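You operate a simulated robot arm through the tools that you are given. There is no shell and no other tool. Be economical: measure what you need, move in short steps, check, and stop when the job is done.

The job below is to be done with a simulated two-armed robot. You get a single attempt, and the scene is never put back.

Task
Wipe up the spill on the marble top with the green cloth and put it back.

Only the result counts: the job must be done as asked and must still hold three seconds after the hand-in. Knocking over, shifting, dropping, spilling or breaking anything else fails it. Flat cloth is picked up by pressing the open fingertips on it (5 to 10 N) and closing them slowly along it; thin cloth reads only 2 to 8 mm in the jaws.

Robot
Two 7-joint arms with two-finger parallel grippers on one trunk, on a base that drives. Base frame: it is fixed to the floor where the robot stands at the start and does not move with it; the origin is under the middle of the robot, x ahead of it, y to its left, z up. Readings come in m, degrees, newtons and seconds.
The left shoulder is at the start at [0.05, 0.187, 1.16], the right one opposite. With the tool pointing down near the work surface each hand reaches from about 0.1 to 0.66 m from the robot's upright axis, wherever it stands, measured 20 degrees to its own side. Places, roughly: green cloth [0.6, 0.1, 1]. Payload 3.43 kg a hand.
Tool frame (each hand has its own): the origin (TCP) lies between the finger pads and is the grasp point; the fingertips stand 0.03 m ahead of it; z points along the fingers, y is the line along which they close. The gripper opens to 0.094 m. The fingers are 0.028 m wide and 0.01 m thick; the gripper's body (0.05 by 0.096 m) begins 0.055 m behind the TCP.
Orientation is told as [roll, pitch, yaw] about the base's x, y, z axes, in that order, counted from this pose: with the fingers straight down and closing along the base's y, the tool's x points along the base's -x, its y along +y and its z along -z.

Tools
- The arms move only by the tool step_arm. It takes "left_rows", "right_rows" or both (then of equal length, played together; a hand with none holds still); each is one flat list of numbers, 7 for each row, row after row: the shift along the tool's x, y, z in units of 400 mm (1.0 is 400 mm), then the turn, a rotation vector about the tool's x, y, z in units of 180 degrees (1.0 is 180 degrees), then the closure in counts, from 0 (fully open) to 255 (shut). In form: [tx, ty, tz, ax, ay, az, jaw, tx, ty, tz, ax, ay, az, jaw, ...]. A call has 1 to 10 rows; each row is the pose to reach, as a shift and turn from the pose commanded when the call began, along the tool's axes at that moment. A call with a number of a shift or a turn outside -1 to 1 is refused whole. A row lasts 0.2 s, in which the tool goes at most 0.05 m and 8.6 degrees; a call with a longer step from one row to the next is refused whole, and so is a gripper value outside its range. A pose out of reach is approached as far as the arm can. The call stops where the force on the tool passes 40 N (or 10 N more than at its start, if that is more) or the arm is blocked; 0.2 s more then pass. Each finger travels about 0.153 m/s and halts on what it meets, pressing with about 41 N; the grip force reading is that of the motor and also rises with nothing between the fingers. The clock runs only during rows and for 0.2 s after the last one: add rows that repeat a pose to give the fingers time. It gives the time, the measured TCP pose, the force on the tool (base axes), the opening and the grip force at its end, in the units of the frame above (readings bear some noise), with the torque about the TCP (base axes, N m) and any sound that the robot's microphone picked up.
- Cameras (640 x 400 px; columns grow to the right, rows downward): "scene" is now at [0.1505, -0.0065, 1.342]; the picture's right is [-0.06, -1.00, 0.00], its down [-0.38, 0.02, -0.93] and it looks along [0.92, -0.06, -0.38] (base axes); focal length 255 px, centre (320, 200). "left" rides on the left gripper at [0.076, -0.014, -0.102] in its tool frame; the picture's right is [0.18, 0.98, 0.00], its down [-0.75, 0.14, -0.64] and it looks along [-0.63, 0.12, 0.77] (tool axes); focal length 243 px, centre (320, 200). "right" rides on the right gripper at [0.076, 0.014, -0.103] in its tool frame; the picture's right is [-0.18, 0.98, 0.00], its down [-0.75, -0.14, -0.64] and it looks along [-0.63, -0.12, 0.77] (tool axes); focal length 243 px, centre (320, 200).
- get_image(camera): a new picture of that camera. It takes no simulated time.
- slide_trunk(by): slides the trunk up (or, below 0, down) by that many m; the arms and the scene camera ride with it, the base frame stays. It gives what a move gives, with no picture.
- steer(legs): drives the robot by 1 to 6 legs, each [ahead, left, turn to the left] in m, m and degrees, along the robot's own axes; the way and the turn of a leg run together, so that a leg with both is an arc; at most 1.5 m and 180 degrees a leg. The arms and the cameras ride along, it lands a little off, and it stops where it bumps. It gives what a move gives.
- head_to(pan, tilt): turns the head with the scene camera to pan (to the left, within 80 degrees either way) and tilt (down, from -29 to 69), counted from straight ahead of the robot. It gives what a move gives.
- probe_pixels(camera, pixels): there is no depth. For up to 12 entries [column, row, z] of the newest picture of that camera ("zoom" is the newest enlarged one), the place [x, y] in the base frame at which the ray of that pixel passes the height z, good to about 0.002 m. It takes no simulated time.
- inspect(camera, box): a new picture of the part [left, top, right, bottom] of that camera's present view, enlarged. It takes no simulated time.
- job_done(): hands the job in; it is judged then, once.

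Keep the steps short. Do not move on a guess: measure, check each grasp and each placing, and mend mistakes. In all there are 80 turns and 58 pictures (those below and enlarged ones count). Leave the grippers open and the arms clear of the work at the hand-in unless told otherwise, and finish with a single line.

The tools are called after "Request:" by a JSON object that holds its "op" and its "data". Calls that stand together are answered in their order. step_arm: Moves the arms, as the interface text tells. Its arguments: {"type":"object","properties":{"left_rows":{"type":"array","items":{"type":"number"}},"right_rows":{"type":"array","items":{"type":"number"}}},"required":[]} The other tools are called the same way: slide_trunk (by) slides the trunk up or down; steer (legs) drives the base; head_to (pan, tilt) turns the head that bears the scene camera; get_image (camera) takes a picture; probe_pixels (camera, pixels) gives the place at which the rays of pixels pass given heights; inspect (camera, box) takes an enlarged picture of a part of a camera's view; job_done () hands the job in.

At the start:

```text
t: 0.0
left_eef_pos: [0.3918, 0.0975, 1.2087]
left_tcp_rot: [0.0, -0.1, 0.0]
left_force: [-0.6, -0.3, 0.3]
left_ft_torque: [-0.02, 0.01, -0.01]
left_opening: 0.0936
left_gripper_force: 0.1
right_eef_pos: [0.368, -0.1655, 1.1403]
right_tcp_rot: [-0.1, 0.0, -0.1]
right_force: [0.6, -0.5, 1.0]
right_ft_torque: [0.0, 0.0, 0.01]
right_opening: 0.0939
right_gripper_force: 0.0
trunk travel left (down, up): [-0.375, 0.057]
robot x, y, heading: [-0.0055, 0.0035, 0.2]
head pan, tilt: [-3.6, 22.3]
```

scene: 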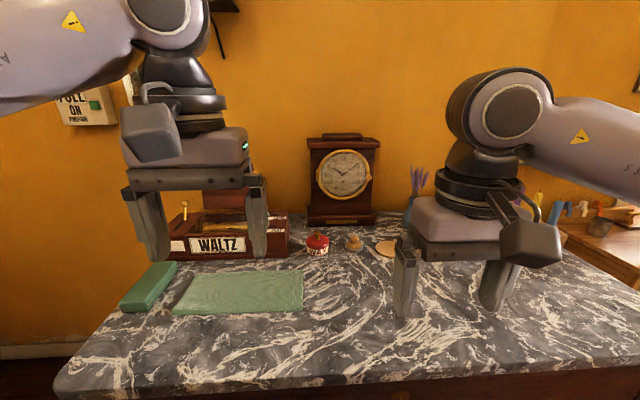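
right: 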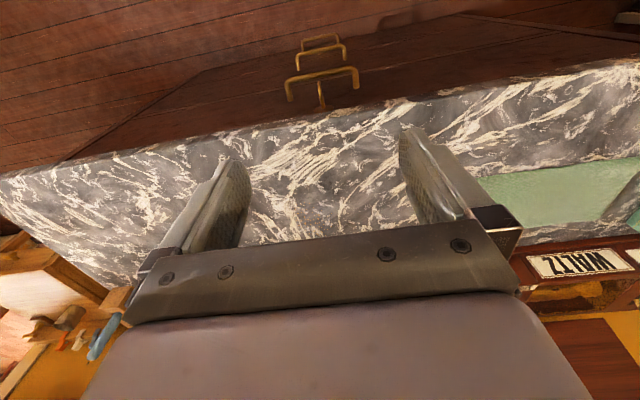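
left: 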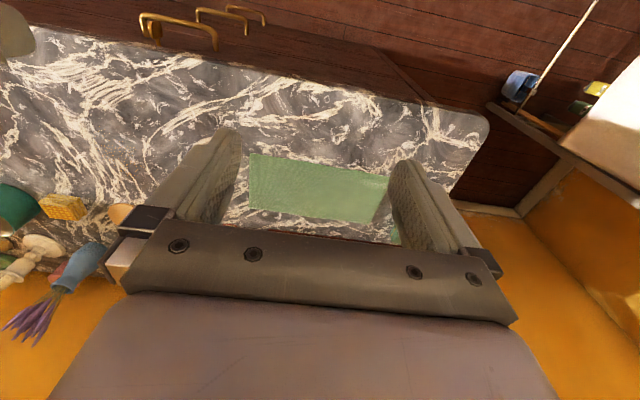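

I see a flat green cloth near (240,292) and a green block near (148,287), but no spill yet. I'll enlarge the table area to look for it.

Request:
{"op": "inspect", "data": {"camera": "scene", "box": [60, 220, 380, 400]}}

Request:
{"op": "inspect", "data": {"camera": "scene", "box": [320, 220, 640, 400]}}

```text
2.00 times, centred on (220, 310) of scene
```

zoom: 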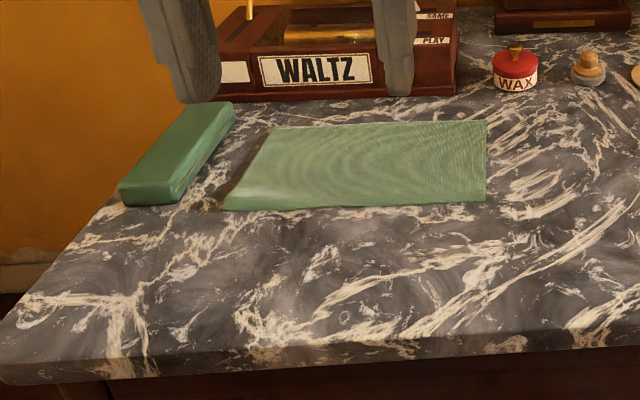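

```text
2.00 times, centred on (480, 310) of scene
```

zoom: 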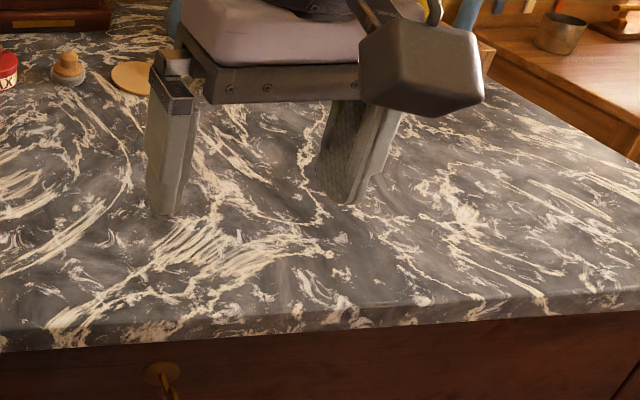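

No spill in view; the hands hide part of the top. I'll move both hands outward, back and up, and tilt the head down.

Request:
{"op": "step_arm", "data": {"right_rows": [0, -0.12, 0, 0, 0, 0, 0, 0, -0.24, 0, 0, 0, 0, 0, 0, -0.36, 0, 0, 0, 0, 0, 0.06, -0.46, -0.05, 0, 0, 0, 0, 0.12, -0.56, -0.1, 0, 0, 0, 0, 0.12, -0.56, -0.1, 0, 0, 0, 0], "left_rows": [0, 0.12, 0, 0, 0, 0, 0, 0, 0.24, 0, 0, 0, 0, 0, 0, 0.36, 0, 0, 0, 0, 0, 0.06, 0.46, 0, 0, 0, 0, 0, 0.12, 0.56, 0, 0, 0, 0, 0, 0.12, 0.56, 0, 0, 0, 0, 0]}}

Request:
{"op": "head_to", "data": {"pan": 0, "tilt": 35}}

Request:
{"op": "get_image", "data": {"camera": "scene"}}

```text
refused: row 4 steps farther than a row can; nothing moved
```

```text
t: 0.8
left_eef_pos: [0.3929, 0.098, 1.2095]
left_tcp_rot: [0.0, -0.1, 0.0]
left_force: [-0.4, -0.7, 0.3]
left_ft_torque: [0.01, -0.03, -0.01]
left_opening: 0.0941
left_gripper_force: 0.1
right_eef_pos: [0.368, -0.1644, 1.1398]
right_tcp_rot: [0.1, 0.0, -0.1]
right_force: [0.3, -0.4, 0.7]
right_ft_torque: [0.01, 0.01, -0.02]
right_opening: 0.0941
right_gripper_force: 0.0
trunk travel left (down, up): [-0.375, 0.057]
robot x, y, heading: [0.0015, -0.0011, -0.1]
head pan, tilt: [0.0, 35.0]
```

```text
52 pictures are left
```

scene: 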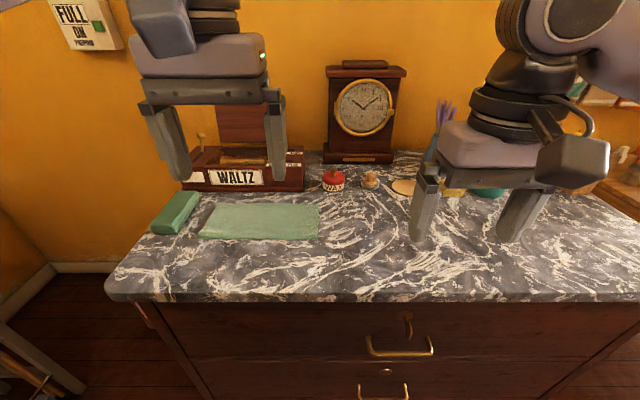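

The first move was refused because row 4 was too long a step. I'll send it again with shorter steps.

Request:
{"op": "step_arm", "data": {"right_rows": [0, -0.12, 0, 0, 0, 0, 0, 0, -0.24, 0, 0, 0, 0, 0, 0, -0.36, 0, 0, 0, 0, 0, 0.05, -0.44, -0.05, 0, 0, 0, 0, 0.1, -0.52, -0.1, 0, 0, 0, 0, 0.1, -0.52, -0.1, 0, 0, 0, 0], "left_rows": [0, 0.12, 0, 0, 0, 0, 0, 0, 0.24, 0, 0, 0, 0, 0, 0, 0.36, 0, 0, 0, 0, 0, 0.05, 0.44, 0, 0, 0, 0, 0, 0.1, 0.52, 0, 0, 0, 0, 0, 0.1, 0.52, 0, 0, 0, 0, 0]}}

Request:
{"op": "get_image", "data": {"camera": "scene"}}

```text
t: 2.1
left_eef_pos: [0.3519, 0.303, 1.2078]
left_tcp_rot: [0.0, 0.0, -0.1]
left_force: [0.2, 0.5, 0.5]
left_ft_torque: [-0.01, 0.0, -0.04]
left_opening: 0.0939
left_gripper_force: 0.0
right_eef_pos: [0.3289, -0.3706, 1.1776]
right_tcp_rot: [0.1, 0.1, 0.0]
right_force: [0.1, -0.2, 0.4]
right_ft_torque: [0.01, 0.0, 0.01]
right_opening: 0.0937
right_gripper_force: 0.1
trunk travel left (down, up): [-0.375, 0.057]
robot x, y, heading: [0.0024, -0.0006, 0.0]
head pan, tilt: [0.0, 35.0]
```

```text
51 pictures are left
```

scene: 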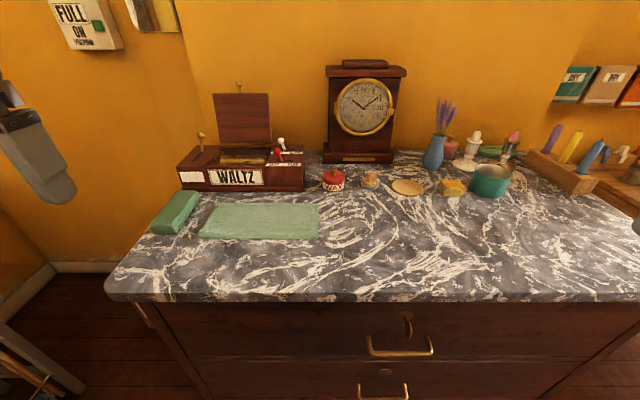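

The view is clear now. I'll enlarge the back centre, where a tan disc sits at (407,187), and the front right, to find the spill.

Request:
{"op": "inspect", "data": {"camera": "scene", "box": [310, 130, 530, 270]}}

Request:
{"op": "inspect", "data": {"camera": "scene", "box": [400, 170, 640, 310]}}

Request:
{"op": "inspect", "data": {"camera": "scene", "box": [100, 170, 340, 310]}}

```text
2.86 times, centred on (420, 200) of scene
```

zoom: 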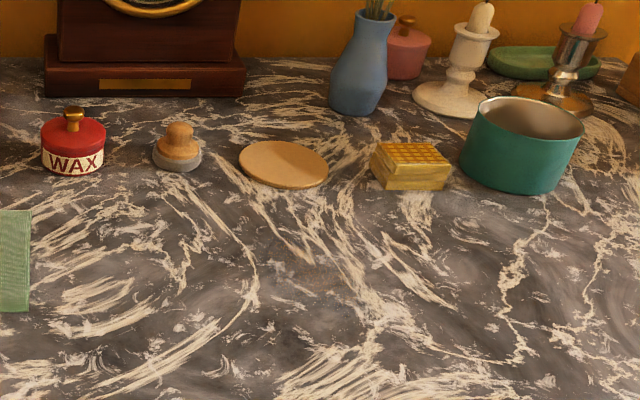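

```text
2.67 times, centred on (520, 240) of scene
```

zoom: 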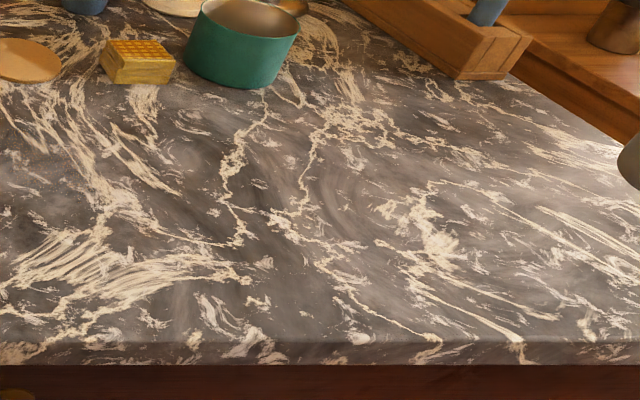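

```text
2.67 times, centred on (220, 240) of scene
```

zoom: 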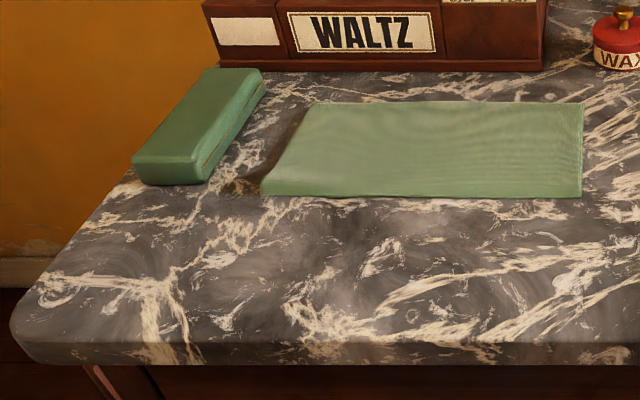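

A brownish strip shows at the cloth's left edge, near scene (207,222), and there may be another tint near (420,222). I'll enlarge both.

Request:
{"op": "inspect", "data": {"camera": "scene", "box": [170, 190, 250, 250]}}

Request:
{"op": "inspect", "data": {"camera": "scene", "box": [350, 195, 470, 270]}}

Request:
{"op": "get_image", "data": {"camera": "left"}}

```text
6.67 times, centred on (210, 220) of scene
```

zoom: 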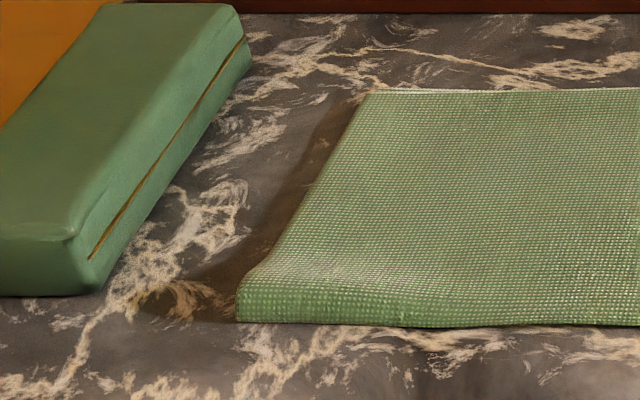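

```text
5.33 times, centred on (410, 232) of scene
```

zoom: 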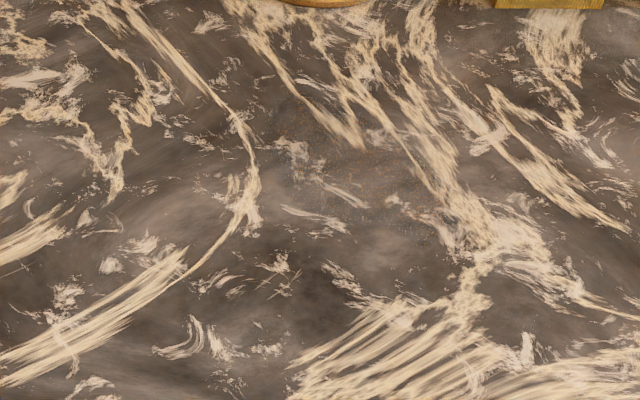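

```text
45 pictures are left
```

left: 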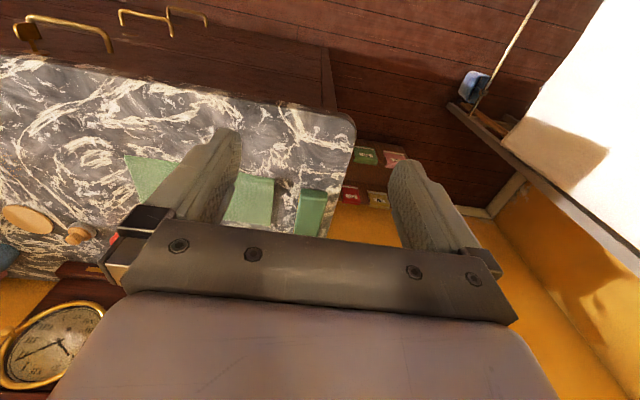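

The strip at the cloth's left edge could be a stain or a shadow, and there is a faint speckled patch near (423,240). I'll probe positions of the cloth, block and patch at z 0.98 and 1.0.

Request:
{"op": "probe_pixels", "data": {"camera": "scene", "pixels": [[215, 204, 1.0], [319, 205, 1.0], [319, 239, 1.0], [199, 239, 1.0], [260, 222, 1.0], [423, 240, 1.0], [260, 222, 0.95], [193, 237, 1.0], [106, 285, 1.0], [170, 234, 1.0], [320, 300, 1.0], [236, 184, 1.0]]}}

Request:
{"op": "inspect", "data": {"camera": "scene", "box": [310, 190, 400, 250]}}

Request:
{"op": "inspect", "data": {"camera": "scene", "box": [400, 210, 520, 290]}}

```text
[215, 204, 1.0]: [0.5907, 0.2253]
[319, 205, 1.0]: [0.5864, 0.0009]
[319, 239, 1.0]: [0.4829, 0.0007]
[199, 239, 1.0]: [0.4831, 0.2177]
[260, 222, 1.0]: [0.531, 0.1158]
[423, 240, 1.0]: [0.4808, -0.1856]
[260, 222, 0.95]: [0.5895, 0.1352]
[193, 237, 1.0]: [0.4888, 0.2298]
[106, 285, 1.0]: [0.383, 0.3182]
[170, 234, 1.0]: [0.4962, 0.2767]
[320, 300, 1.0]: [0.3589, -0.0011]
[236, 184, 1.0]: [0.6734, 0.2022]
```

```text
6.67 times, centred on (355, 220) of scene
```

zoom: 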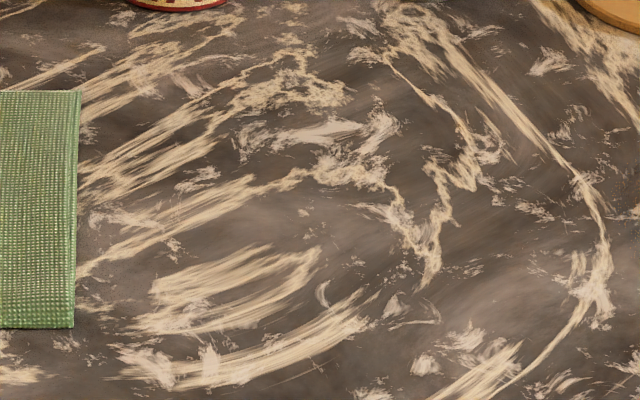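

```text
5.00 times, centred on (460, 250) of scene
```

zoom: 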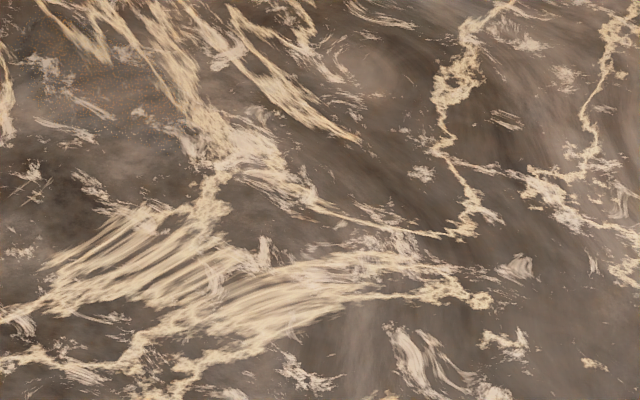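

The left wrist camera shows the gap between the cloth and block near (285,190). I'll enlarge it.

Request:
{"op": "inspect", "data": {"camera": "left", "box": [230, 150, 350, 240]}}

Request:
{"op": "get_image", "data": {"camera": "right"}}

```text
4.44 times, centred on (290, 195) of left
```

zoom: 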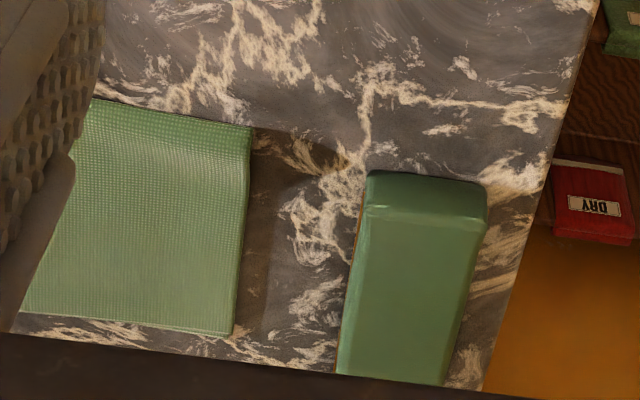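

```text
41 pictures are left
```

right: 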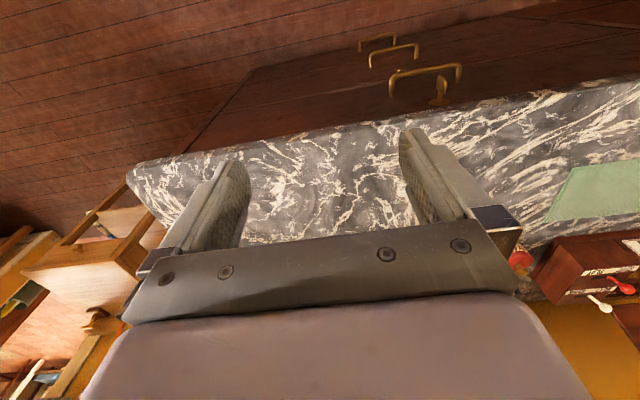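

The strip beside the cloth looks like a brown liquid stain. I also want a close view of the marble near (0.5,-0.17), so I'll bring the right hand above it, staying well clear of the top.

Request:
{"op": "step_arm", "data": {"right_rows": [-0.045, 0.1, 0.05, 0, 0, 0, 0, -0.09, 0.2, 0.1, 0, 0, 0, 0, -0.135, 0.3, 0.15, 0, 0, 0, 0, -0.18, 0.4, 0.2, 0, 0, 0, 0, -0.225, 0.5, 0.25, 0, 0, 0, 0, -0.225, 0.5, 0.25, 0, 0, 0, 0]}}

Request:
{"op": "get_image", "data": {"camera": "right"}}

```text
t: 3.5
left_eef_pos: [0.3504, 0.3023, 1.2082]
left_tcp_rot: [0.0, 0.0, 0.0]
left_force: [0.4, -0.1, -0.1]
left_ft_torque: [0.05, -0.01, 0.01]
left_opening: 0.0941
left_gripper_force: 0.1
right_eef_pos: [0.4157, -0.174, 1.078]
right_tcp_rot: [0.1, 0.1, 0.0]
right_force: [-1.2, -0.4, 0.2]
right_ft_torque: [-0.04, 0.0, 0.0]
right_opening: 0.0937
right_gripper_force: 0.0
trunk travel left (down, up): [-0.375, 0.057]
robot x, y, heading: [0.0005, -0.0013, 0.0]
head pan, tilt: [0.0, 35.0]
```

```text
40 pictures are left
```

right: 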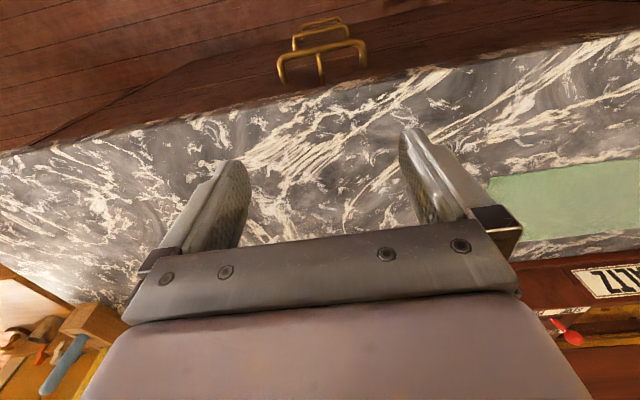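

Request:
{"op": "inspect", "data": {"camera": "right", "box": [220, 110, 420, 245]}}

Request:
{"op": "probe_pixels", "data": {"camera": "right", "pixels": [[498, 242, 1.0], [498, 242, 0.95], [498, 242, 0.9], [490, 178, 1.0], [490, 178, 0.95], [490, 178, 0.9]]}}

Request:
{"op": "probe_pixels", "data": {"camera": "scene", "pixels": [[319, 205, 1.0], [319, 205, 0.95], [319, 205, 0.9], [319, 239, 1.0], [319, 239, 0.95], [319, 239, 0.9]]}}

```text
2.96 times, centred on (320, 178) of right
```

zoom: 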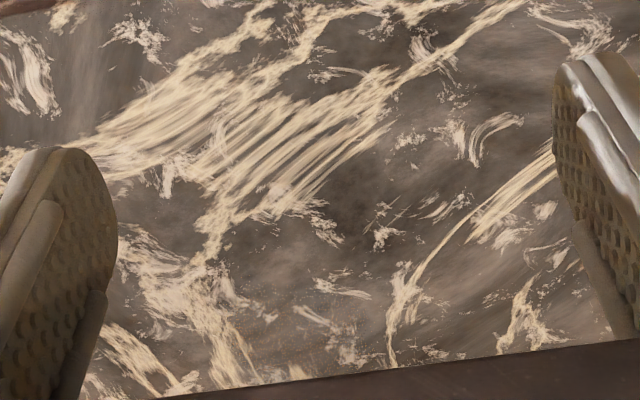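

```text
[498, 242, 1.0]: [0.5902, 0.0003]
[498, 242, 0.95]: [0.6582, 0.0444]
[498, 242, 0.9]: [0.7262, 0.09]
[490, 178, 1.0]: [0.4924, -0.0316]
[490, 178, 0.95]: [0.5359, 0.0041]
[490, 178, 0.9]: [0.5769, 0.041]
```

```text
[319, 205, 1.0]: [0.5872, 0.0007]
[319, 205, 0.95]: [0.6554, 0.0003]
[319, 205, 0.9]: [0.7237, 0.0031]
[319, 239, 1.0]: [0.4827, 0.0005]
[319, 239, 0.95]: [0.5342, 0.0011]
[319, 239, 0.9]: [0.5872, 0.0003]
```

Comparing the two cameras puts the top at z≈1.0 and the cloth at about x 0.483–0.588, y 0–0.22. The right spot shows no clear stain. I'll take the left hand over the cloth's left end for a close look and retract the right hand.

Request:
{"op": "step_arm", "data": {"left_rows": [-0.025, -0.03, 0.05, 0, 0, 0, 0, -0.05, -0.06, 0.1, 0, 0, 0, 0, -0.075, -0.09, 0.15, 0, 0, 0, 0, -0.1, -0.12, 0.2, 0, 0, 0, 0, -0.125, -0.15, 0.25, 0, 0, 0, 0, -0.125, -0.15, 0.25, 0, 0, 0, 0], "right_rows": [0.045, -0.1, -0.05, 0, 0, 0, 0, 0.09, -0.2, -0.1, 0, 0, 0, 0, 0.135, -0.3, -0.15, 0, 0, 0, 0, 0.18, -0.4, -0.2, 0, 0, 0, 0, 0.225, -0.5, -0.25, 0, 0, 0, 0, 0.225, -0.5, -0.25, 0, 0, 0, 0]}}

Request:
{"op": "get_image", "data": {"camera": "left"}}

Request:
{"op": "inspect", "data": {"camera": "left", "box": [220, 110, 420, 245]}}

```text
t: 5.0
left_eef_pos: [0.4025, 0.2441, 1.1091]
left_tcp_rot: [-0.1, -0.1, -0.1]
left_force: [0.2, 0.5, 0.1]
left_ft_torque: [-0.01, -0.01, -0.03]
left_opening: 0.0943
left_gripper_force: 0.1
right_eef_pos: [0.3301, -0.3746, 1.1795]
right_tcp_rot: [0.1, 0.1, 0.0]
right_force: [-0.3, -0.4, 0.2]
right_ft_torque: [0.03, 0.02, 0.0]
right_opening: 0.094
right_gripper_force: 0.0
trunk travel left (down, up): [-0.375, 0.057]
robot x, y, heading: [0.0039, 0.0002, 0.1]
head pan, tilt: [0.0, 35.0]
```

```text
38 pictures are left
```

left: 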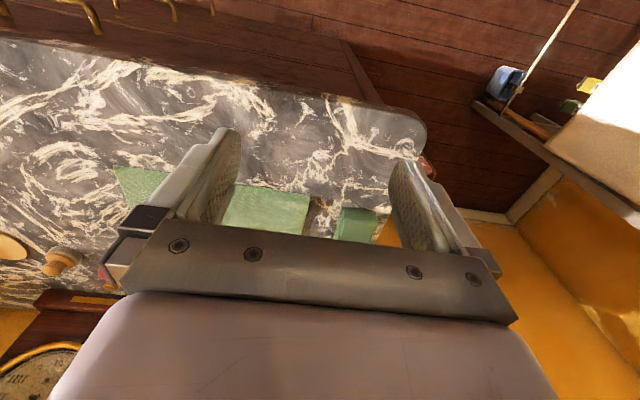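

```text
2.96 times, centred on (320, 178) of left
```

zoom: 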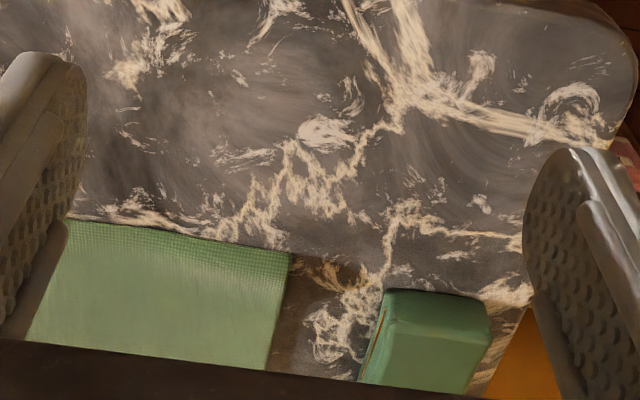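

The brown spill runs along the cloth's left edge out to about y 0.25, close to the block's face at about y 0.26, and probably continues under the cloth. I'll pinch the cloth's left end with the fingers closing along x, so nothing sticks out towards the block. First I'll yaw the left hand about 90° in place.

Request:
{"op": "step_arm", "data": {"left_rows": [0, 0, 0, 0, 0, -0.046, 0, 0, 0, 0, 0, 0, -0.092, 0, 0, 0, 0, 0, 0, -0.138, 0, 0, 0, 0, 0, 0, -0.184, 0, 0, 0, 0, 0, 0, -0.23, 0, 0, 0, 0, 0, 0, -0.276, 0, 0, 0, 0, 0, 0, -0.322, 0, 0, 0, 0, 0, 0, -0.368, 0, 0, 0, 0, 0, 0, -0.414, 0, 0, 0, 0, 0, 0, -0.46, 0]}}

Request:
{"op": "step_arm", "data": {"left_rows": [0, 0, 0, 0, 0, -0.04, 0, 0, 0, 0, 0, 0, -0.04, 0]}}

Request:
{"op": "probe_pixels", "data": {"camera": "scene", "pixels": [[177, 238, 1.0], [198, 207, 1.0], [182, 235, 1.0], [192, 238, 1.0], [210, 206, 1.0], [217, 203, 1.0], [198, 238, 1.0]]}}

```text
t: 7.2
left_eef_pos: [0.4017, 0.2452, 1.1094]
left_tcp_rot: [-0.1, 0.0, 83.0]
left_force: [-0.2, -0.5, 0.6]
left_ft_torque: [0.02, 0.02, 0.01]
left_opening: 0.0939
left_gripper_force: 0.1
right_eef_pos: [0.3302, -0.3766, 1.1796]
right_tcp_rot: [0.0, 0.1, -0.2]
right_force: [0.2, 0.0, 0.2]
right_ft_torque: [-0.01, 0.0, 0.0]
right_opening: 0.0939
right_gripper_force: 0.0
trunk travel left (down, up): [-0.375, 0.057]
robot x, y, heading: [0.0, -0.0044, -0.1]
head pan, tilt: [0.0, 35.0]
```

```text
t: 7.8
left_eef_pos: [0.4009, 0.2447, 1.1082]
left_tcp_rot: [0.0, 0.1, 90.1]
left_force: [0.1, -0.3, 0.2]
left_ft_torque: [-0.02, 0.03, -0.01]
left_opening: 0.0937
left_gripper_force: 0.1
right_eef_pos: [0.3294, -0.3748, 1.1801]
right_tcp_rot: [0.0, 0.1, -0.1]
right_force: [-0.7, 0.1, 0.9]
right_ft_torque: [0.01, 0.02, -0.03]
right_opening: 0.0944
right_gripper_force: 0.1
trunk travel left (down, up): [-0.375, 0.057]
robot x, y, heading: [-0.001, -0.0009, 0.2]
head pan, tilt: [0.0, 35.0]
```

```text
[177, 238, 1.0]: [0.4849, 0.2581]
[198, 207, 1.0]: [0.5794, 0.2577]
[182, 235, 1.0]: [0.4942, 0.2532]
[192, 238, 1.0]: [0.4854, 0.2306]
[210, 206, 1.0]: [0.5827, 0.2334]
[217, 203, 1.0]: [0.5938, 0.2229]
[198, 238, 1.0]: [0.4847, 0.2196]
```

The block face is at y≈0.258 and the cloth's left edge at y≈0.22. I'll move the left hand over (0.535, 0.202) with fingertips about 30 mm above the top and the opening near 0.06.

Request:
{"op": "step_arm", "data": {"left_rows": [0.027, -0.085, 0.0, 0, 0, 0, 40, 0.054, -0.17, 0.02, 0, 0, 0, 92, 0.08, -0.255, 0.06, 0, 0, 0, 92, 0.107, -0.335, 0.1, 0, 0, 0, 92, 0.107, -0.335, 0.12, 0, 0, 0, 92]}}

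Request:
{"op": "get_image", "data": {"camera": "left"}}

Request:
{"op": "get_image", "data": {"camera": "scene"}}

```text
t: 8.9
left_eef_pos: [0.5346, 0.2036, 1.0601]
left_tcp_rot: [0.0, -0.1, 90.0]
left_force: [0.3, 0.7, 0.1]
left_ft_torque: [0.0, -0.01, 0.0]
left_opening: 0.0602
left_gripper_force: 0.1
right_eef_pos: [0.3291, -0.3749, 1.1791]
right_tcp_rot: [0.0, 0.1, -0.1]
right_force: [-0.5, -1.0, -0.1]
right_ft_torque: [-0.03, 0.03, 0.03]
right_opening: 0.094
right_gripper_force: 0.0
trunk travel left (down, up): [-0.375, 0.057]
robot x, y, heading: [-0.0012, 0.0017, -0.2]
head pan, tilt: [0.0, 35.0]
```

```text
36 pictures are left
```

left: 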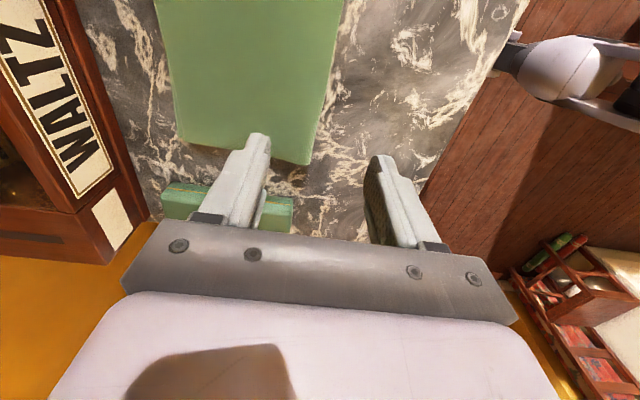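

```text
35 pictures are left
```

scene: 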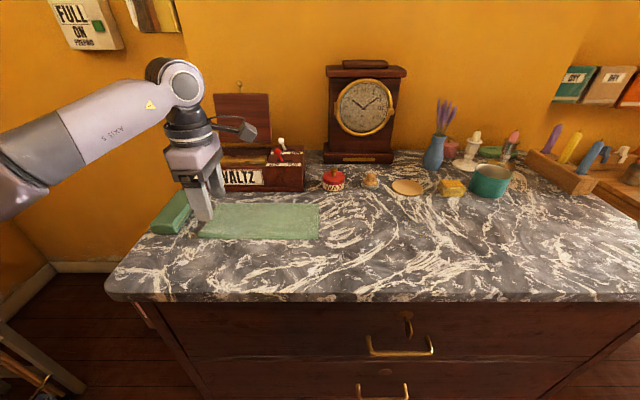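

In the left camera the cloth sits farther left (+x) than the fingers do. I'll probe its visible corners at several heights to recheck the table height.

Request:
{"op": "probe_pixels", "data": {"camera": "left", "pixels": [[310, 164, 1.0], [310, 164, 0.96], [310, 164, 0.92], [344, 5, 1.0], [344, 5, 0.96], [344, 5, 0.92], [293, 197, 1.04], [293, 197, 1.0], [293, 197, 0.96], [180, 140, 1.0], [180, 140, 0.96], [180, 140, 0.92]]}}

Request:
{"op": "probe_pixels", "data": {"camera": "scene", "pixels": [[199, 239, 1.0], [199, 239, 0.96], [199, 239, 0.92], [319, 239, 1.0], [319, 239, 0.96], [319, 239, 0.92]]}}

```text
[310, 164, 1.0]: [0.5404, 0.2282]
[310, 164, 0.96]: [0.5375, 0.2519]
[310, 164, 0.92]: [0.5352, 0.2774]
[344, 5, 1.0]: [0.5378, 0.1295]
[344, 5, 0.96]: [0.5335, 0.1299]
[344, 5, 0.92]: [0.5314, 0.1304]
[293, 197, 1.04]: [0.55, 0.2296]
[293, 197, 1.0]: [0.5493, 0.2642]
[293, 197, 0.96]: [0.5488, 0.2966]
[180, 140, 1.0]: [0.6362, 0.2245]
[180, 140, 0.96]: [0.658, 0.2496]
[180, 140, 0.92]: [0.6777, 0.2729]
```

```text
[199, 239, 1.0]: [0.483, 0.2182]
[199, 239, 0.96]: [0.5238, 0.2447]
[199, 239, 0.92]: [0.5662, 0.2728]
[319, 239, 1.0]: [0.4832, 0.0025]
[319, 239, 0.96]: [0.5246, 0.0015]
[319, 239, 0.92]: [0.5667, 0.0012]
```

The cameras agree at z≈0.95, so the top is 5 cm lower than I first took it. I'll re-probe the cloth, spill and block at 0.95 from this scene picture, some of it hidden, for corrected positions.

Request:
{"op": "probe_pixels", "data": {"camera": "scene", "pixels": [[199, 239, 0.95], [215, 204, 0.95], [319, 205, 0.95], [319, 239, 0.95], [177, 238, 0.95], [198, 207, 0.95], [182, 235, 0.95], [192, 238, 0.95], [210, 206, 0.95], [320, 300, 0.95], [302, 190, 0.95], [182, 190, 0.95]]}}

```text
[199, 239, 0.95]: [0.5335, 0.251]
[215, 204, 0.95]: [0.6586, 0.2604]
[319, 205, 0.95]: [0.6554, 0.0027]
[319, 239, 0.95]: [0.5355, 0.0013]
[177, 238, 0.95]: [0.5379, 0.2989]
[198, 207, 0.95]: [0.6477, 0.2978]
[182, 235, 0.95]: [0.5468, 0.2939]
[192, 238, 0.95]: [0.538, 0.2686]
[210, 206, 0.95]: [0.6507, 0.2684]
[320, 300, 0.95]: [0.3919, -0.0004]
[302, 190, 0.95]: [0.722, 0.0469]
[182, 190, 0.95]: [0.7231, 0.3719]
```

Corrected: cloth x 0.534–0.657, y 0.002–0.255; spill out to y≈0.29 at the front corner; block face at y≈0.298; music box from x≈0.72. The far parts are out of arm's reach, so I'll raise the hand 4 cm and drive a little ahead (0.05) and left (0.08).

Request:
{"op": "step_arm", "data": {"left_rows": [0, 0.05, -0.1, 0, 0, 0, 92, 0, 0.15, -0.1, 0, 0, 0, 92, 0, 0.15, -0.1, 0, 0, 0, 92]}}

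Request:
{"op": "steer", "data": {"legs": [[0.05, 0.08, 0]]}}

Request:
{"op": "get_image", "data": {"camera": "scene"}}

```text
t: 9.8
left_eef_pos: [0.4759, 0.202, 1.1015]
left_tcp_rot: [0.0, 0.0, 90.1]
left_force: [0.7, 0.0, -0.4]
left_ft_torque: [-0.01, -0.01, 0.01]
left_opening: 0.0601
left_gripper_force: 0.0
right_eef_pos: [0.3288, -0.376, 1.1794]
right_tcp_rot: [0.0, 0.0, -0.2]
right_force: [0.4, -0.3, 0.3]
right_ft_torque: [-0.01, -0.01, 0.02]
right_opening: 0.094
right_gripper_force: 0.0
trunk travel left (down, up): [-0.375, 0.057]
robot x, y, heading: [-0.0011, -0.0013, -0.2]
head pan, tilt: [0.0, 35.0]
```

```text
t: 11.1
left_eef_pos: [0.5282, 0.2814, 1.0999]
left_tcp_rot: [0.0, -0.1, 90.0]
left_force: [-0.2, -0.3, 0.0]
left_ft_torque: [-0.01, 0.01, 0.01]
left_opening: 0.0601
left_gripper_force: 0.1
right_eef_pos: [0.3801, -0.2964, 1.1803]
right_tcp_rot: [0.0, 0.1, -0.1]
right_force: [1.2, -0.3, -0.3]
right_ft_torque: [-0.03, 0.01, -0.01]
right_opening: 0.0941
right_gripper_force: 0.1
trunk travel left (down, up): [-0.375, 0.057]
robot x, y, heading: [0.0526, 0.0771, -0.2]
head pan, tilt: [0.0, 35.0]
```

```text
34 pictures are left
```

scene: 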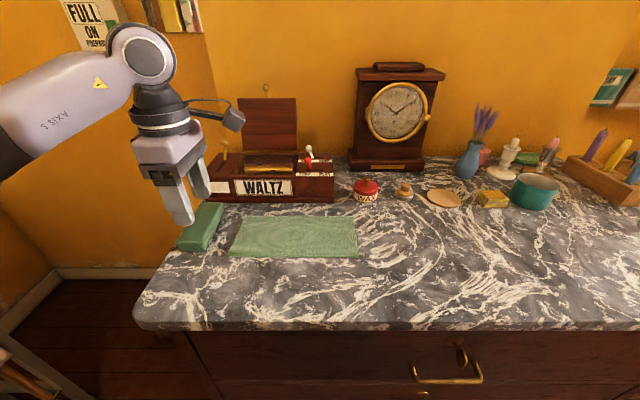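

The drive was clean. I'll enlarge the cloth and probe its corners again from here.

Request:
{"op": "inspect", "data": {"camera": "scene", "box": [170, 190, 370, 280]}}

Request:
{"op": "probe_pixels", "data": {"camera": "zoom", "pixels": [[238, 87, 0.95], [593, 84, 0.95], [605, 219, 0.95], [190, 213, 0.95], [150, 190, 0.95]]}}

```text
3.20 times, centred on (270, 235) of scene
```

zoom: 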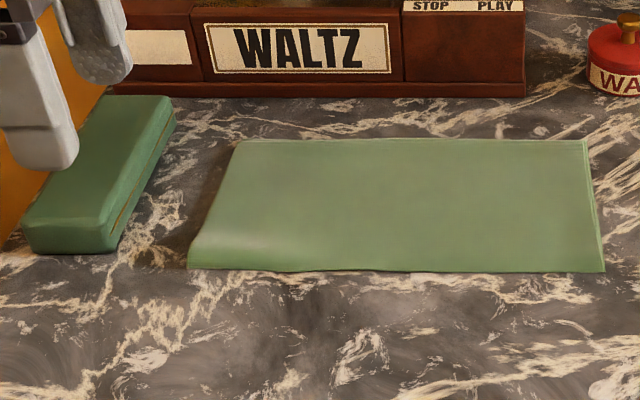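

```text
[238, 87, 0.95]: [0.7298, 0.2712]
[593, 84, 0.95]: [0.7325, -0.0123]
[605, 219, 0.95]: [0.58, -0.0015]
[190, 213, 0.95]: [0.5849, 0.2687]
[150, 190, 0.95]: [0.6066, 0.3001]
```

I'll probe the correct corner pixels and enlarge the left edge.

Request:
{"op": "probe_pixels", "data": {"camera": "zoom", "pixels": [[238, 140, 0.95], [586, 140, 0.95], [605, 271, 0.95], [188, 268, 0.95], [118, 250, 0.95], [175, 140, 0.95], [400, 205, 0.95]]}}

Request:
{"op": "inspect", "data": {"camera": "scene", "box": [195, 205, 275, 275]}}

```text
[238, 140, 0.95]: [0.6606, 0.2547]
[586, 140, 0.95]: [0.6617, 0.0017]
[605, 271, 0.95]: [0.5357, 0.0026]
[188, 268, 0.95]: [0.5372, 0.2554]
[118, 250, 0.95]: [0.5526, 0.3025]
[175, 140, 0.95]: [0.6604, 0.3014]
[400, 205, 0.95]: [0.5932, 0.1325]
```

```text
5.71 times, centred on (235, 240) of scene
```

zoom: 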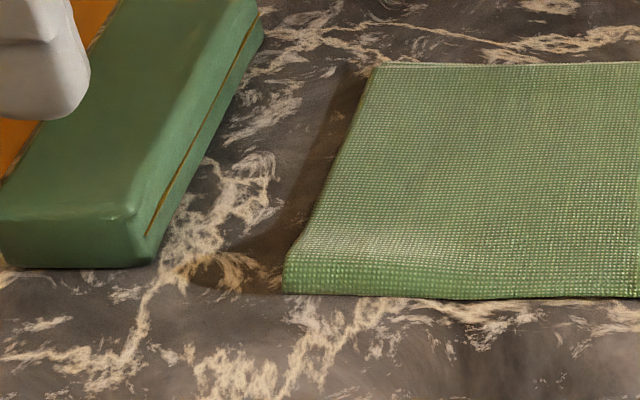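

The spill strip spans the cloth's left edge and reaches y≈0.29 by the front corner. The cloth rests at x 0.537–0.661, y 0.002–0.255. I'll move over (0.598, 0.236) and descend to fingertips about 4 cm above.

Request:
{"op": "step_arm", "data": {"left_rows": [0.06, -0.06, 0, 0, 0, 0, 92, 0.113, -0.13, 0.02, 0, 0, 0, 92, 0.113, -0.175, 0.11, 0, 0, 0, 92, 0.113, -0.175, 0.2, 0, 0, 0, 92, 0.113, -0.175, 0.2, 0, 0, 0, 92]}}

Request:
{"op": "get_image", "data": {"camera": "left"}}

Request:
{"op": "get_image", "data": {"camera": "scene"}}

```text
t: 12.3
left_eef_pos: [0.5967, 0.2365, 1.0213]
left_tcp_rot: [-0.2, 0.0, 90.1]
left_force: [1.5, 0.3, -0.6]
left_ft_torque: [0.02, 0.0, 0.01]
left_opening: 0.06
left_gripper_force: 0.0
right_eef_pos: [0.3798, -0.2966, 1.1794]
right_tcp_rot: [-0.1, 0.0, -0.1]
right_force: [0.0, -0.3, -0.7]
right_ft_torque: [0.01, 0.03, 0.01]
right_opening: 0.0941
right_gripper_force: 0.1
trunk travel left (down, up): [-0.375, 0.057]
robot x, y, heading: [0.0485, 0.0788, -0.1]
head pan, tilt: [0.0, 35.0]
```

```text
31 pictures are left
```

left: 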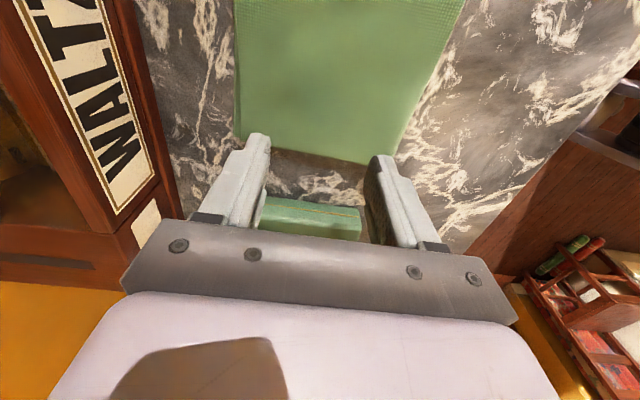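

```text
30 pictures are left
```

scene: 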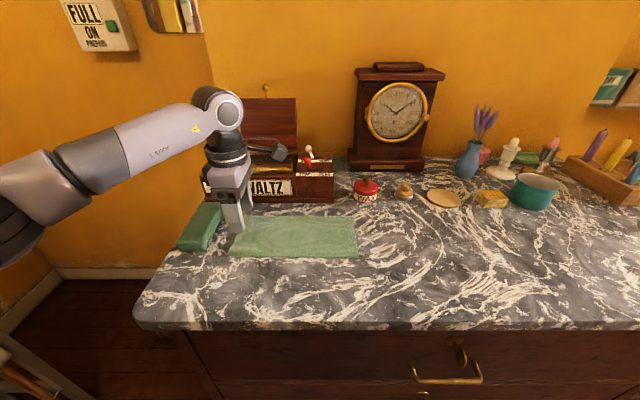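

The fingers straddle the cloth's end well. I'll check the cloth end corners with the left camera and descend slowly to about 5 mm above contact.

Request:
{"op": "probe_pixels", "data": {"camera": "left", "pixels": [[237, 137, 0.95], [388, 160, 0.95], [320, 150, 0.95]]}}

Request:
{"op": "step_arm", "data": {"left_rows": [0, 0, 0.03, 0, 0, 0, 92, 0, 0, 0.06, 0, 0, 0, 92, 0, 0, 0.08, 0, 0, 0, 92, 0, 0, 0.08, 0, 0, 0, 92]}}

```text
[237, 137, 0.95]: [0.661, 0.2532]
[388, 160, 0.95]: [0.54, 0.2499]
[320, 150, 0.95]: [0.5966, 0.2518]
```

```text
t: 13.3
left_eef_pos: [0.5978, 0.2364, 0.9885]
left_tcp_rot: [-0.1, 0.1, 89.9]
left_force: [-0.7, -0.7, 0.0]
left_ft_torque: [0.0, -0.01, 0.03]
left_opening: 0.0599
left_gripper_force: 0.1
right_eef_pos: [0.3794, -0.2955, 1.1798]
right_tcp_rot: [0.0, 0.0, -0.1]
right_force: [0.3, 0.4, 0.5]
right_ft_torque: [0.01, -0.01, 0.02]
right_opening: 0.094
right_gripper_force: 0.0
trunk travel left (down, up): [-0.375, 0.057]
robot x, y, heading: [0.0484, 0.0771, 0.2]
head pan, tilt: [0.0, 35.0]
```

The cloth ends at y≈0.252, so it fits. No contact yet at tip height 0.9585. I'll go down in 2 mm steps.

Request:
{"op": "step_arm", "data": {"left_rows": [0, 0, 0.005, 0, 0, 0, 92, 0, 0, 0.01, 0, 0, 0, 92, 0, 0, 0.015, 0, 0, 0, 92, 0, 0, 0.015, 0, 0, 0, 92]}}

```text
t: 14.3
left_eef_pos: [0.5965, 0.2358, 0.9825]
left_tcp_rot: [-0.2, 0.0, 90.0]
left_force: [0.9, -0.3, 6.5]
left_ft_torque: [0.07, 0.04, -0.01]
left_opening: 0.06
left_gripper_force: 0.0
right_eef_pos: [0.3779, -0.295, 1.1796]
right_tcp_rot: [0.0, 0.0, 0.0]
right_force: [-0.6, 0.0, 0.2]
right_ft_torque: [-0.04, 0.01, -0.05]
right_opening: 0.094
right_gripper_force: 0.0
trunk travel left (down, up): [-0.375, 0.057]
robot x, y, heading: [0.0526, 0.0814, 0.1]
head pan, tilt: [0.0, 35.0]
```

Contact at 6.5 N, which is in the pressing range. Now I'll close slowly.

Request:
{"op": "step_arm", "data": {"left_rows": [0, 0, 0, 0, 0, 0, 108, 0, 0, 0, 0, 0, 0, 124, 0, 0, 0, 0, 0, 0, 140, 0, 0, 0, 0, 0, 0, 156, 0, 0, 0, 0, 0, 0, 172, 0, 0, 0, 0, 0, 0, 188, 0, 0, 0, 0, 0, 0, 204, 0, 0, 0, 0, 0, 0, 220, 0, 0, 0, 0, 0, 0, 236, 0, 0, 0, 0, 0, 0, 255]}}

Request:
{"op": "step_arm", "data": {"left_rows": [0, 0, 0, 0, 0, 0, 255, 0, 0, 0, 0, 0, 0, 255]}}

Request:
{"op": "get_image", "data": {"camera": "left"}}

```text
t: 16.5
left_eef_pos: [0.5955, 0.2351, 0.9821]
left_tcp_rot: [-0.1, 0.0, 89.9]
left_force: [-0.1, 0.5, 12.5]
left_ft_torque: [0.08, 0.02, 0.03]
left_opening: 0.0063
left_gripper_force: 40.7
right_eef_pos: [0.379, -0.296, 1.1795]
right_tcp_rot: [0.0, -0.1, -0.1]
right_force: [0.4, 0.4, -0.2]
right_ft_torque: [0.02, 0.03, -0.01]
right_opening: 0.094
right_gripper_force: 0.0
trunk travel left (down, up): [-0.375, 0.057]
robot x, y, heading: [0.0476, 0.0786, -0.4]
head pan, tilt: [0.0, 35.0]
```

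```text
t: 17.1
left_eef_pos: [0.5962, 0.2364, 0.9802]
left_tcp_rot: [-0.1, 0.0, 90.0]
left_force: [-0.3, -0.4, 12.5]
left_ft_torque: [0.1, -0.01, -0.01]
left_opening: 0.0063
left_gripper_force: 40.4
right_eef_pos: [0.378, -0.2969, 1.1798]
right_tcp_rot: [0.1, -0.1, -0.1]
right_force: [0.3, 0.6, -0.3]
right_ft_torque: [0.03, 0.0, 0.0]
right_opening: 0.0941
right_gripper_force: 0.1
trunk travel left (down, up): [-0.375, 0.057]
robot x, y, heading: [0.0484, 0.08, -0.0]
head pan, tilt: [0.0, 35.0]
```

```text
29 pictures are left
```

left: 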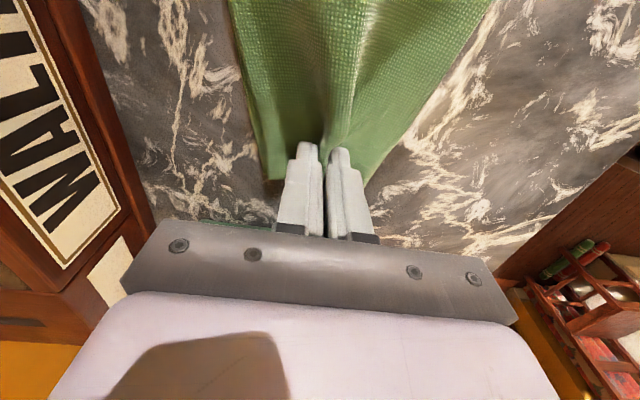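

The cloth is gripped, with a 6.3 mm reading. I'll lift the end up and towards the right in an arc to reveal the spill.

Request:
{"op": "step_arm", "data": {"left_rows": [0, 0, -0.05, 0, 0, 0, 255, 0.03, 0, -0.12, 0, 0, 0, 255, 0.08, 0, -0.2, 0, 0, 0, 255, 0.14, 0, -0.27, 0, 0, 0, 255, 0.2, 0, -0.32, 0, 0, 0, 255, 0.25, 0, -0.32, 0, 0, 0, 255, 0.25, 0, -0.32, 0, 0, 0, 255]}}

Request:
{"op": "get_image", "data": {"camera": "scene"}}

Request:
{"op": "inspect", "data": {"camera": "scene", "box": [180, 190, 380, 290]}}

```text
t: 18.7
left_eef_pos: [0.5961, 0.1381, 1.1114]
left_tcp_rot: [-0.2, 0.0, 90.1]
left_force: [-0.3, 0.7, 1.0]
left_ft_torque: [0.01, 0.0, 0.03]
left_opening: 0.006
left_gripper_force: 40.3
right_eef_pos: [0.38, -0.2961, 1.1794]
right_tcp_rot: [0.0, 0.0, 0.0]
right_force: [0.3, 0.2, -0.1]
right_ft_torque: [-0.02, 0.0, 0.02]
right_opening: 0.0939
right_gripper_force: 0.1
trunk travel left (down, up): [-0.375, 0.057]
robot x, y, heading: [0.0536, 0.0776, 0.1]
head pan, tilt: [0.0, 35.0]
```

```text
28 pictures are left
```

scene: 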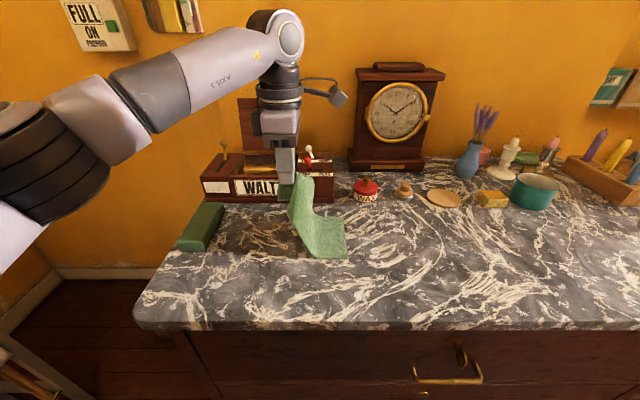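

```text
3.20 times, centred on (280, 240) of scene
```

zoom: 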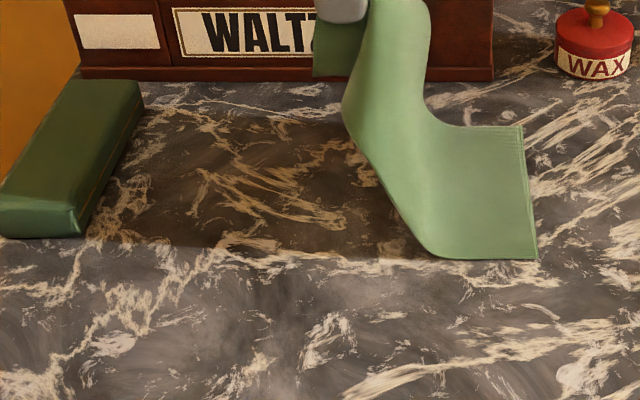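

The lifted cloth reveals a dark brown patch, but part of it may be the arm's shadow. I'll lift the cloth fully and carry it towards the front right, clear of everything, to see the true stain.

Request:
{"op": "step_arm", "data": {"left_rows": [0, 0, -0.1, 0, 0, 0, 255, 0, 0.05, -0.2, 0, 0, 0, 255, 0.05, 0.13, -0.28, 0, 0, 0, 255, 0.11, 0.21, -0.35, 0, 0, 0, 255, 0.19, 0.29, -0.35, 0, 0, 0, 255, 0.27, 0.36, -0.35, 0, 0, 0, 255, 0.36, 0.4, -0.35, 0, 0, 0, 255, 0.36, 0.4, -0.35, 0, 0, 0, 255]}}

Request:
{"op": "get_image", "data": {"camera": "scene"}}

Request:
{"op": "inspect", "data": {"camera": "scene", "box": [180, 190, 380, 290]}}

```text
t: 20.5
left_eef_pos: [0.4381, -0.0063, 1.249]
left_tcp_rot: [0.0, 0.1, 90.0]
left_force: [-0.6, 0.7, -0.6]
left_ft_torque: [0.0, 0.01, -0.04]
left_opening: 0.0062
left_gripper_force: 40.5
right_eef_pos: [0.3806, -0.2948, 1.1802]
right_tcp_rot: [0.0, 0.0, 0.0]
right_force: [0.9, 0.0, -1.4]
right_ft_torque: [-0.02, -0.03, -0.01]
right_opening: 0.0937
right_gripper_force: 0.1
trunk travel left (down, up): [-0.375, 0.057]
robot x, y, heading: [0.0513, 0.0815, 0.0]
head pan, tilt: [0.0, 35.0]
```

```text
26 pictures are left
```

scene: 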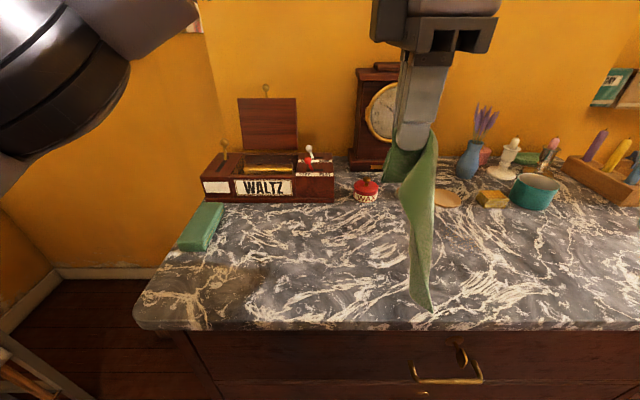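

```text
3.20 times, centred on (280, 240) of scene
```

zoom: 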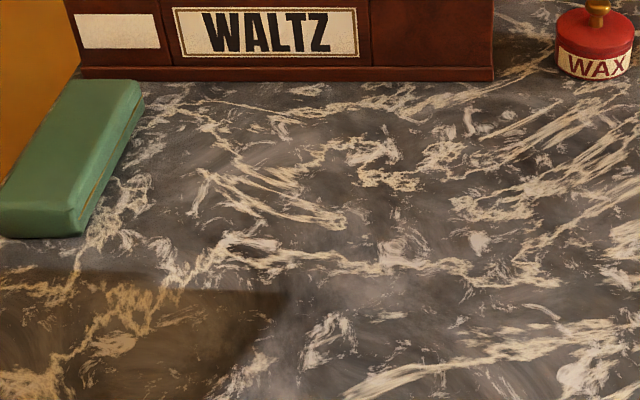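

The dark patch moved with the arm, so it was only a shadow and the marble under the cloth is clean. The spill is elsewhere. The speckled patch seen earlier, near (0.53,-0.21), is the best candidate, so I'll enlarge that area.

Request:
{"op": "inspect", "data": {"camera": "scene", "box": [420, 195, 580, 305]}}

Request:
{"op": "head_to", "data": {"pan": -30, "tilt": 40}}

Request:
{"op": "get_image", "data": {"camera": "scene"}}

```text
3.64 times, centred on (500, 250) of scene
```

zoom: 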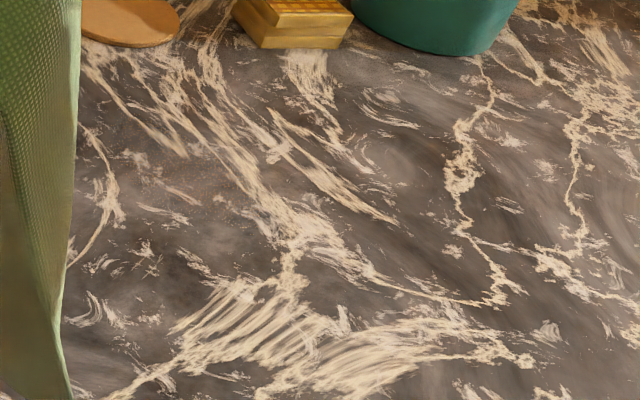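

```text
t: 21.5
left_eef_pos: [0.4385, -0.0079, 1.2489]
left_tcp_rot: [0.1, -0.1, 90.0]
left_force: [-0.3, -0.5, 0.0]
left_ft_torque: [-0.01, 0.02, 0.02]
left_opening: 0.006
left_gripper_force: 40.2
right_eef_pos: [0.3805, -0.2958, 1.1794]
right_tcp_rot: [0.0, 0.0, 0.0]
right_force: [-0.6, -0.6, -0.3]
right_ft_torque: [-0.02, 0.05, 0.01]
right_opening: 0.0939
right_gripper_force: 0.0
trunk travel left (down, up): [-0.375, 0.057]
robot x, y, heading: [0.0471, 0.0757, -0.1]
head pan, tilt: [-30.0, 40.0]
```

```text
23 pictures are left
```

scene: 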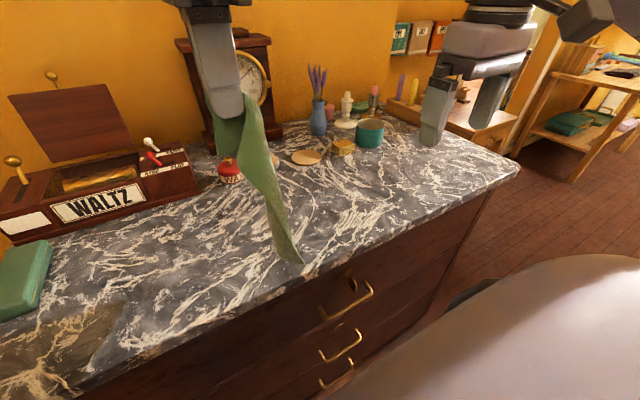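

There was also a brownish tint right of the teal pot. I'll enlarge that area and the middle.

Request:
{"op": "inspect", "data": {"camera": "scene", "box": [360, 90, 480, 170]}}

Request:
{"op": "inspect", "data": {"camera": "scene", "box": [280, 150, 400, 230]}}

```text
5.00 times, centred on (420, 130) of scene
```

zoom: 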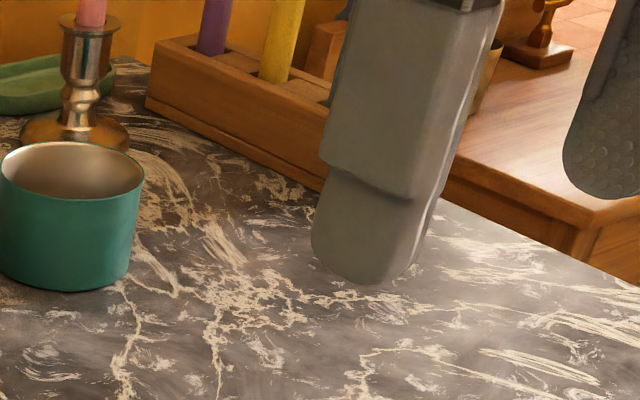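

```text
5.00 times, centred on (340, 190) of scene
```

zoom: 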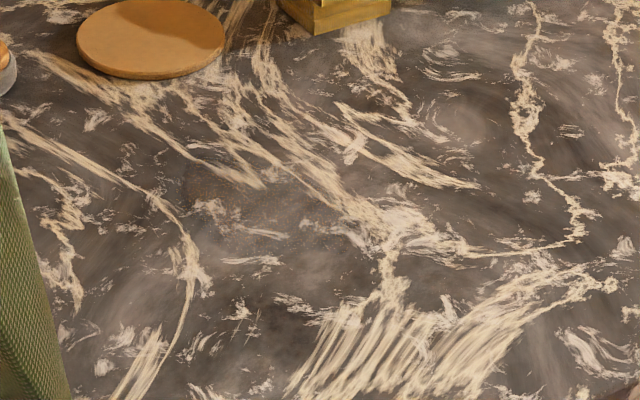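

All three enlarged views show a faint brown speckled patch, here at zoom (245,200). I'll locate it and look closer with a tighter enlargement.

Request:
{"op": "probe_pixels", "data": {"camera": "zoom", "pixels": [[245, 200, 0.95], [190, 170, 0.95], [310, 240, 0.95], [150, 40, 0.95], [340, 30, 0.95]]}}

Request:
{"op": "inspect", "data": {"camera": "scene", "box": [305, 170, 361, 206]}}

```text
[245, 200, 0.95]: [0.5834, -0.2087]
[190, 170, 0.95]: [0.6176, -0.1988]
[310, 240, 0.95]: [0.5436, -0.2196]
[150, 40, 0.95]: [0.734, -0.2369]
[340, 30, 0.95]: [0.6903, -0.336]
```

```text
11.11 times, centred on (333, 188) of scene
```

zoom: 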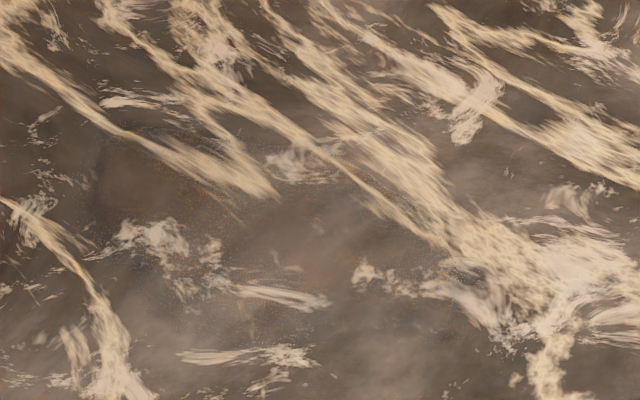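

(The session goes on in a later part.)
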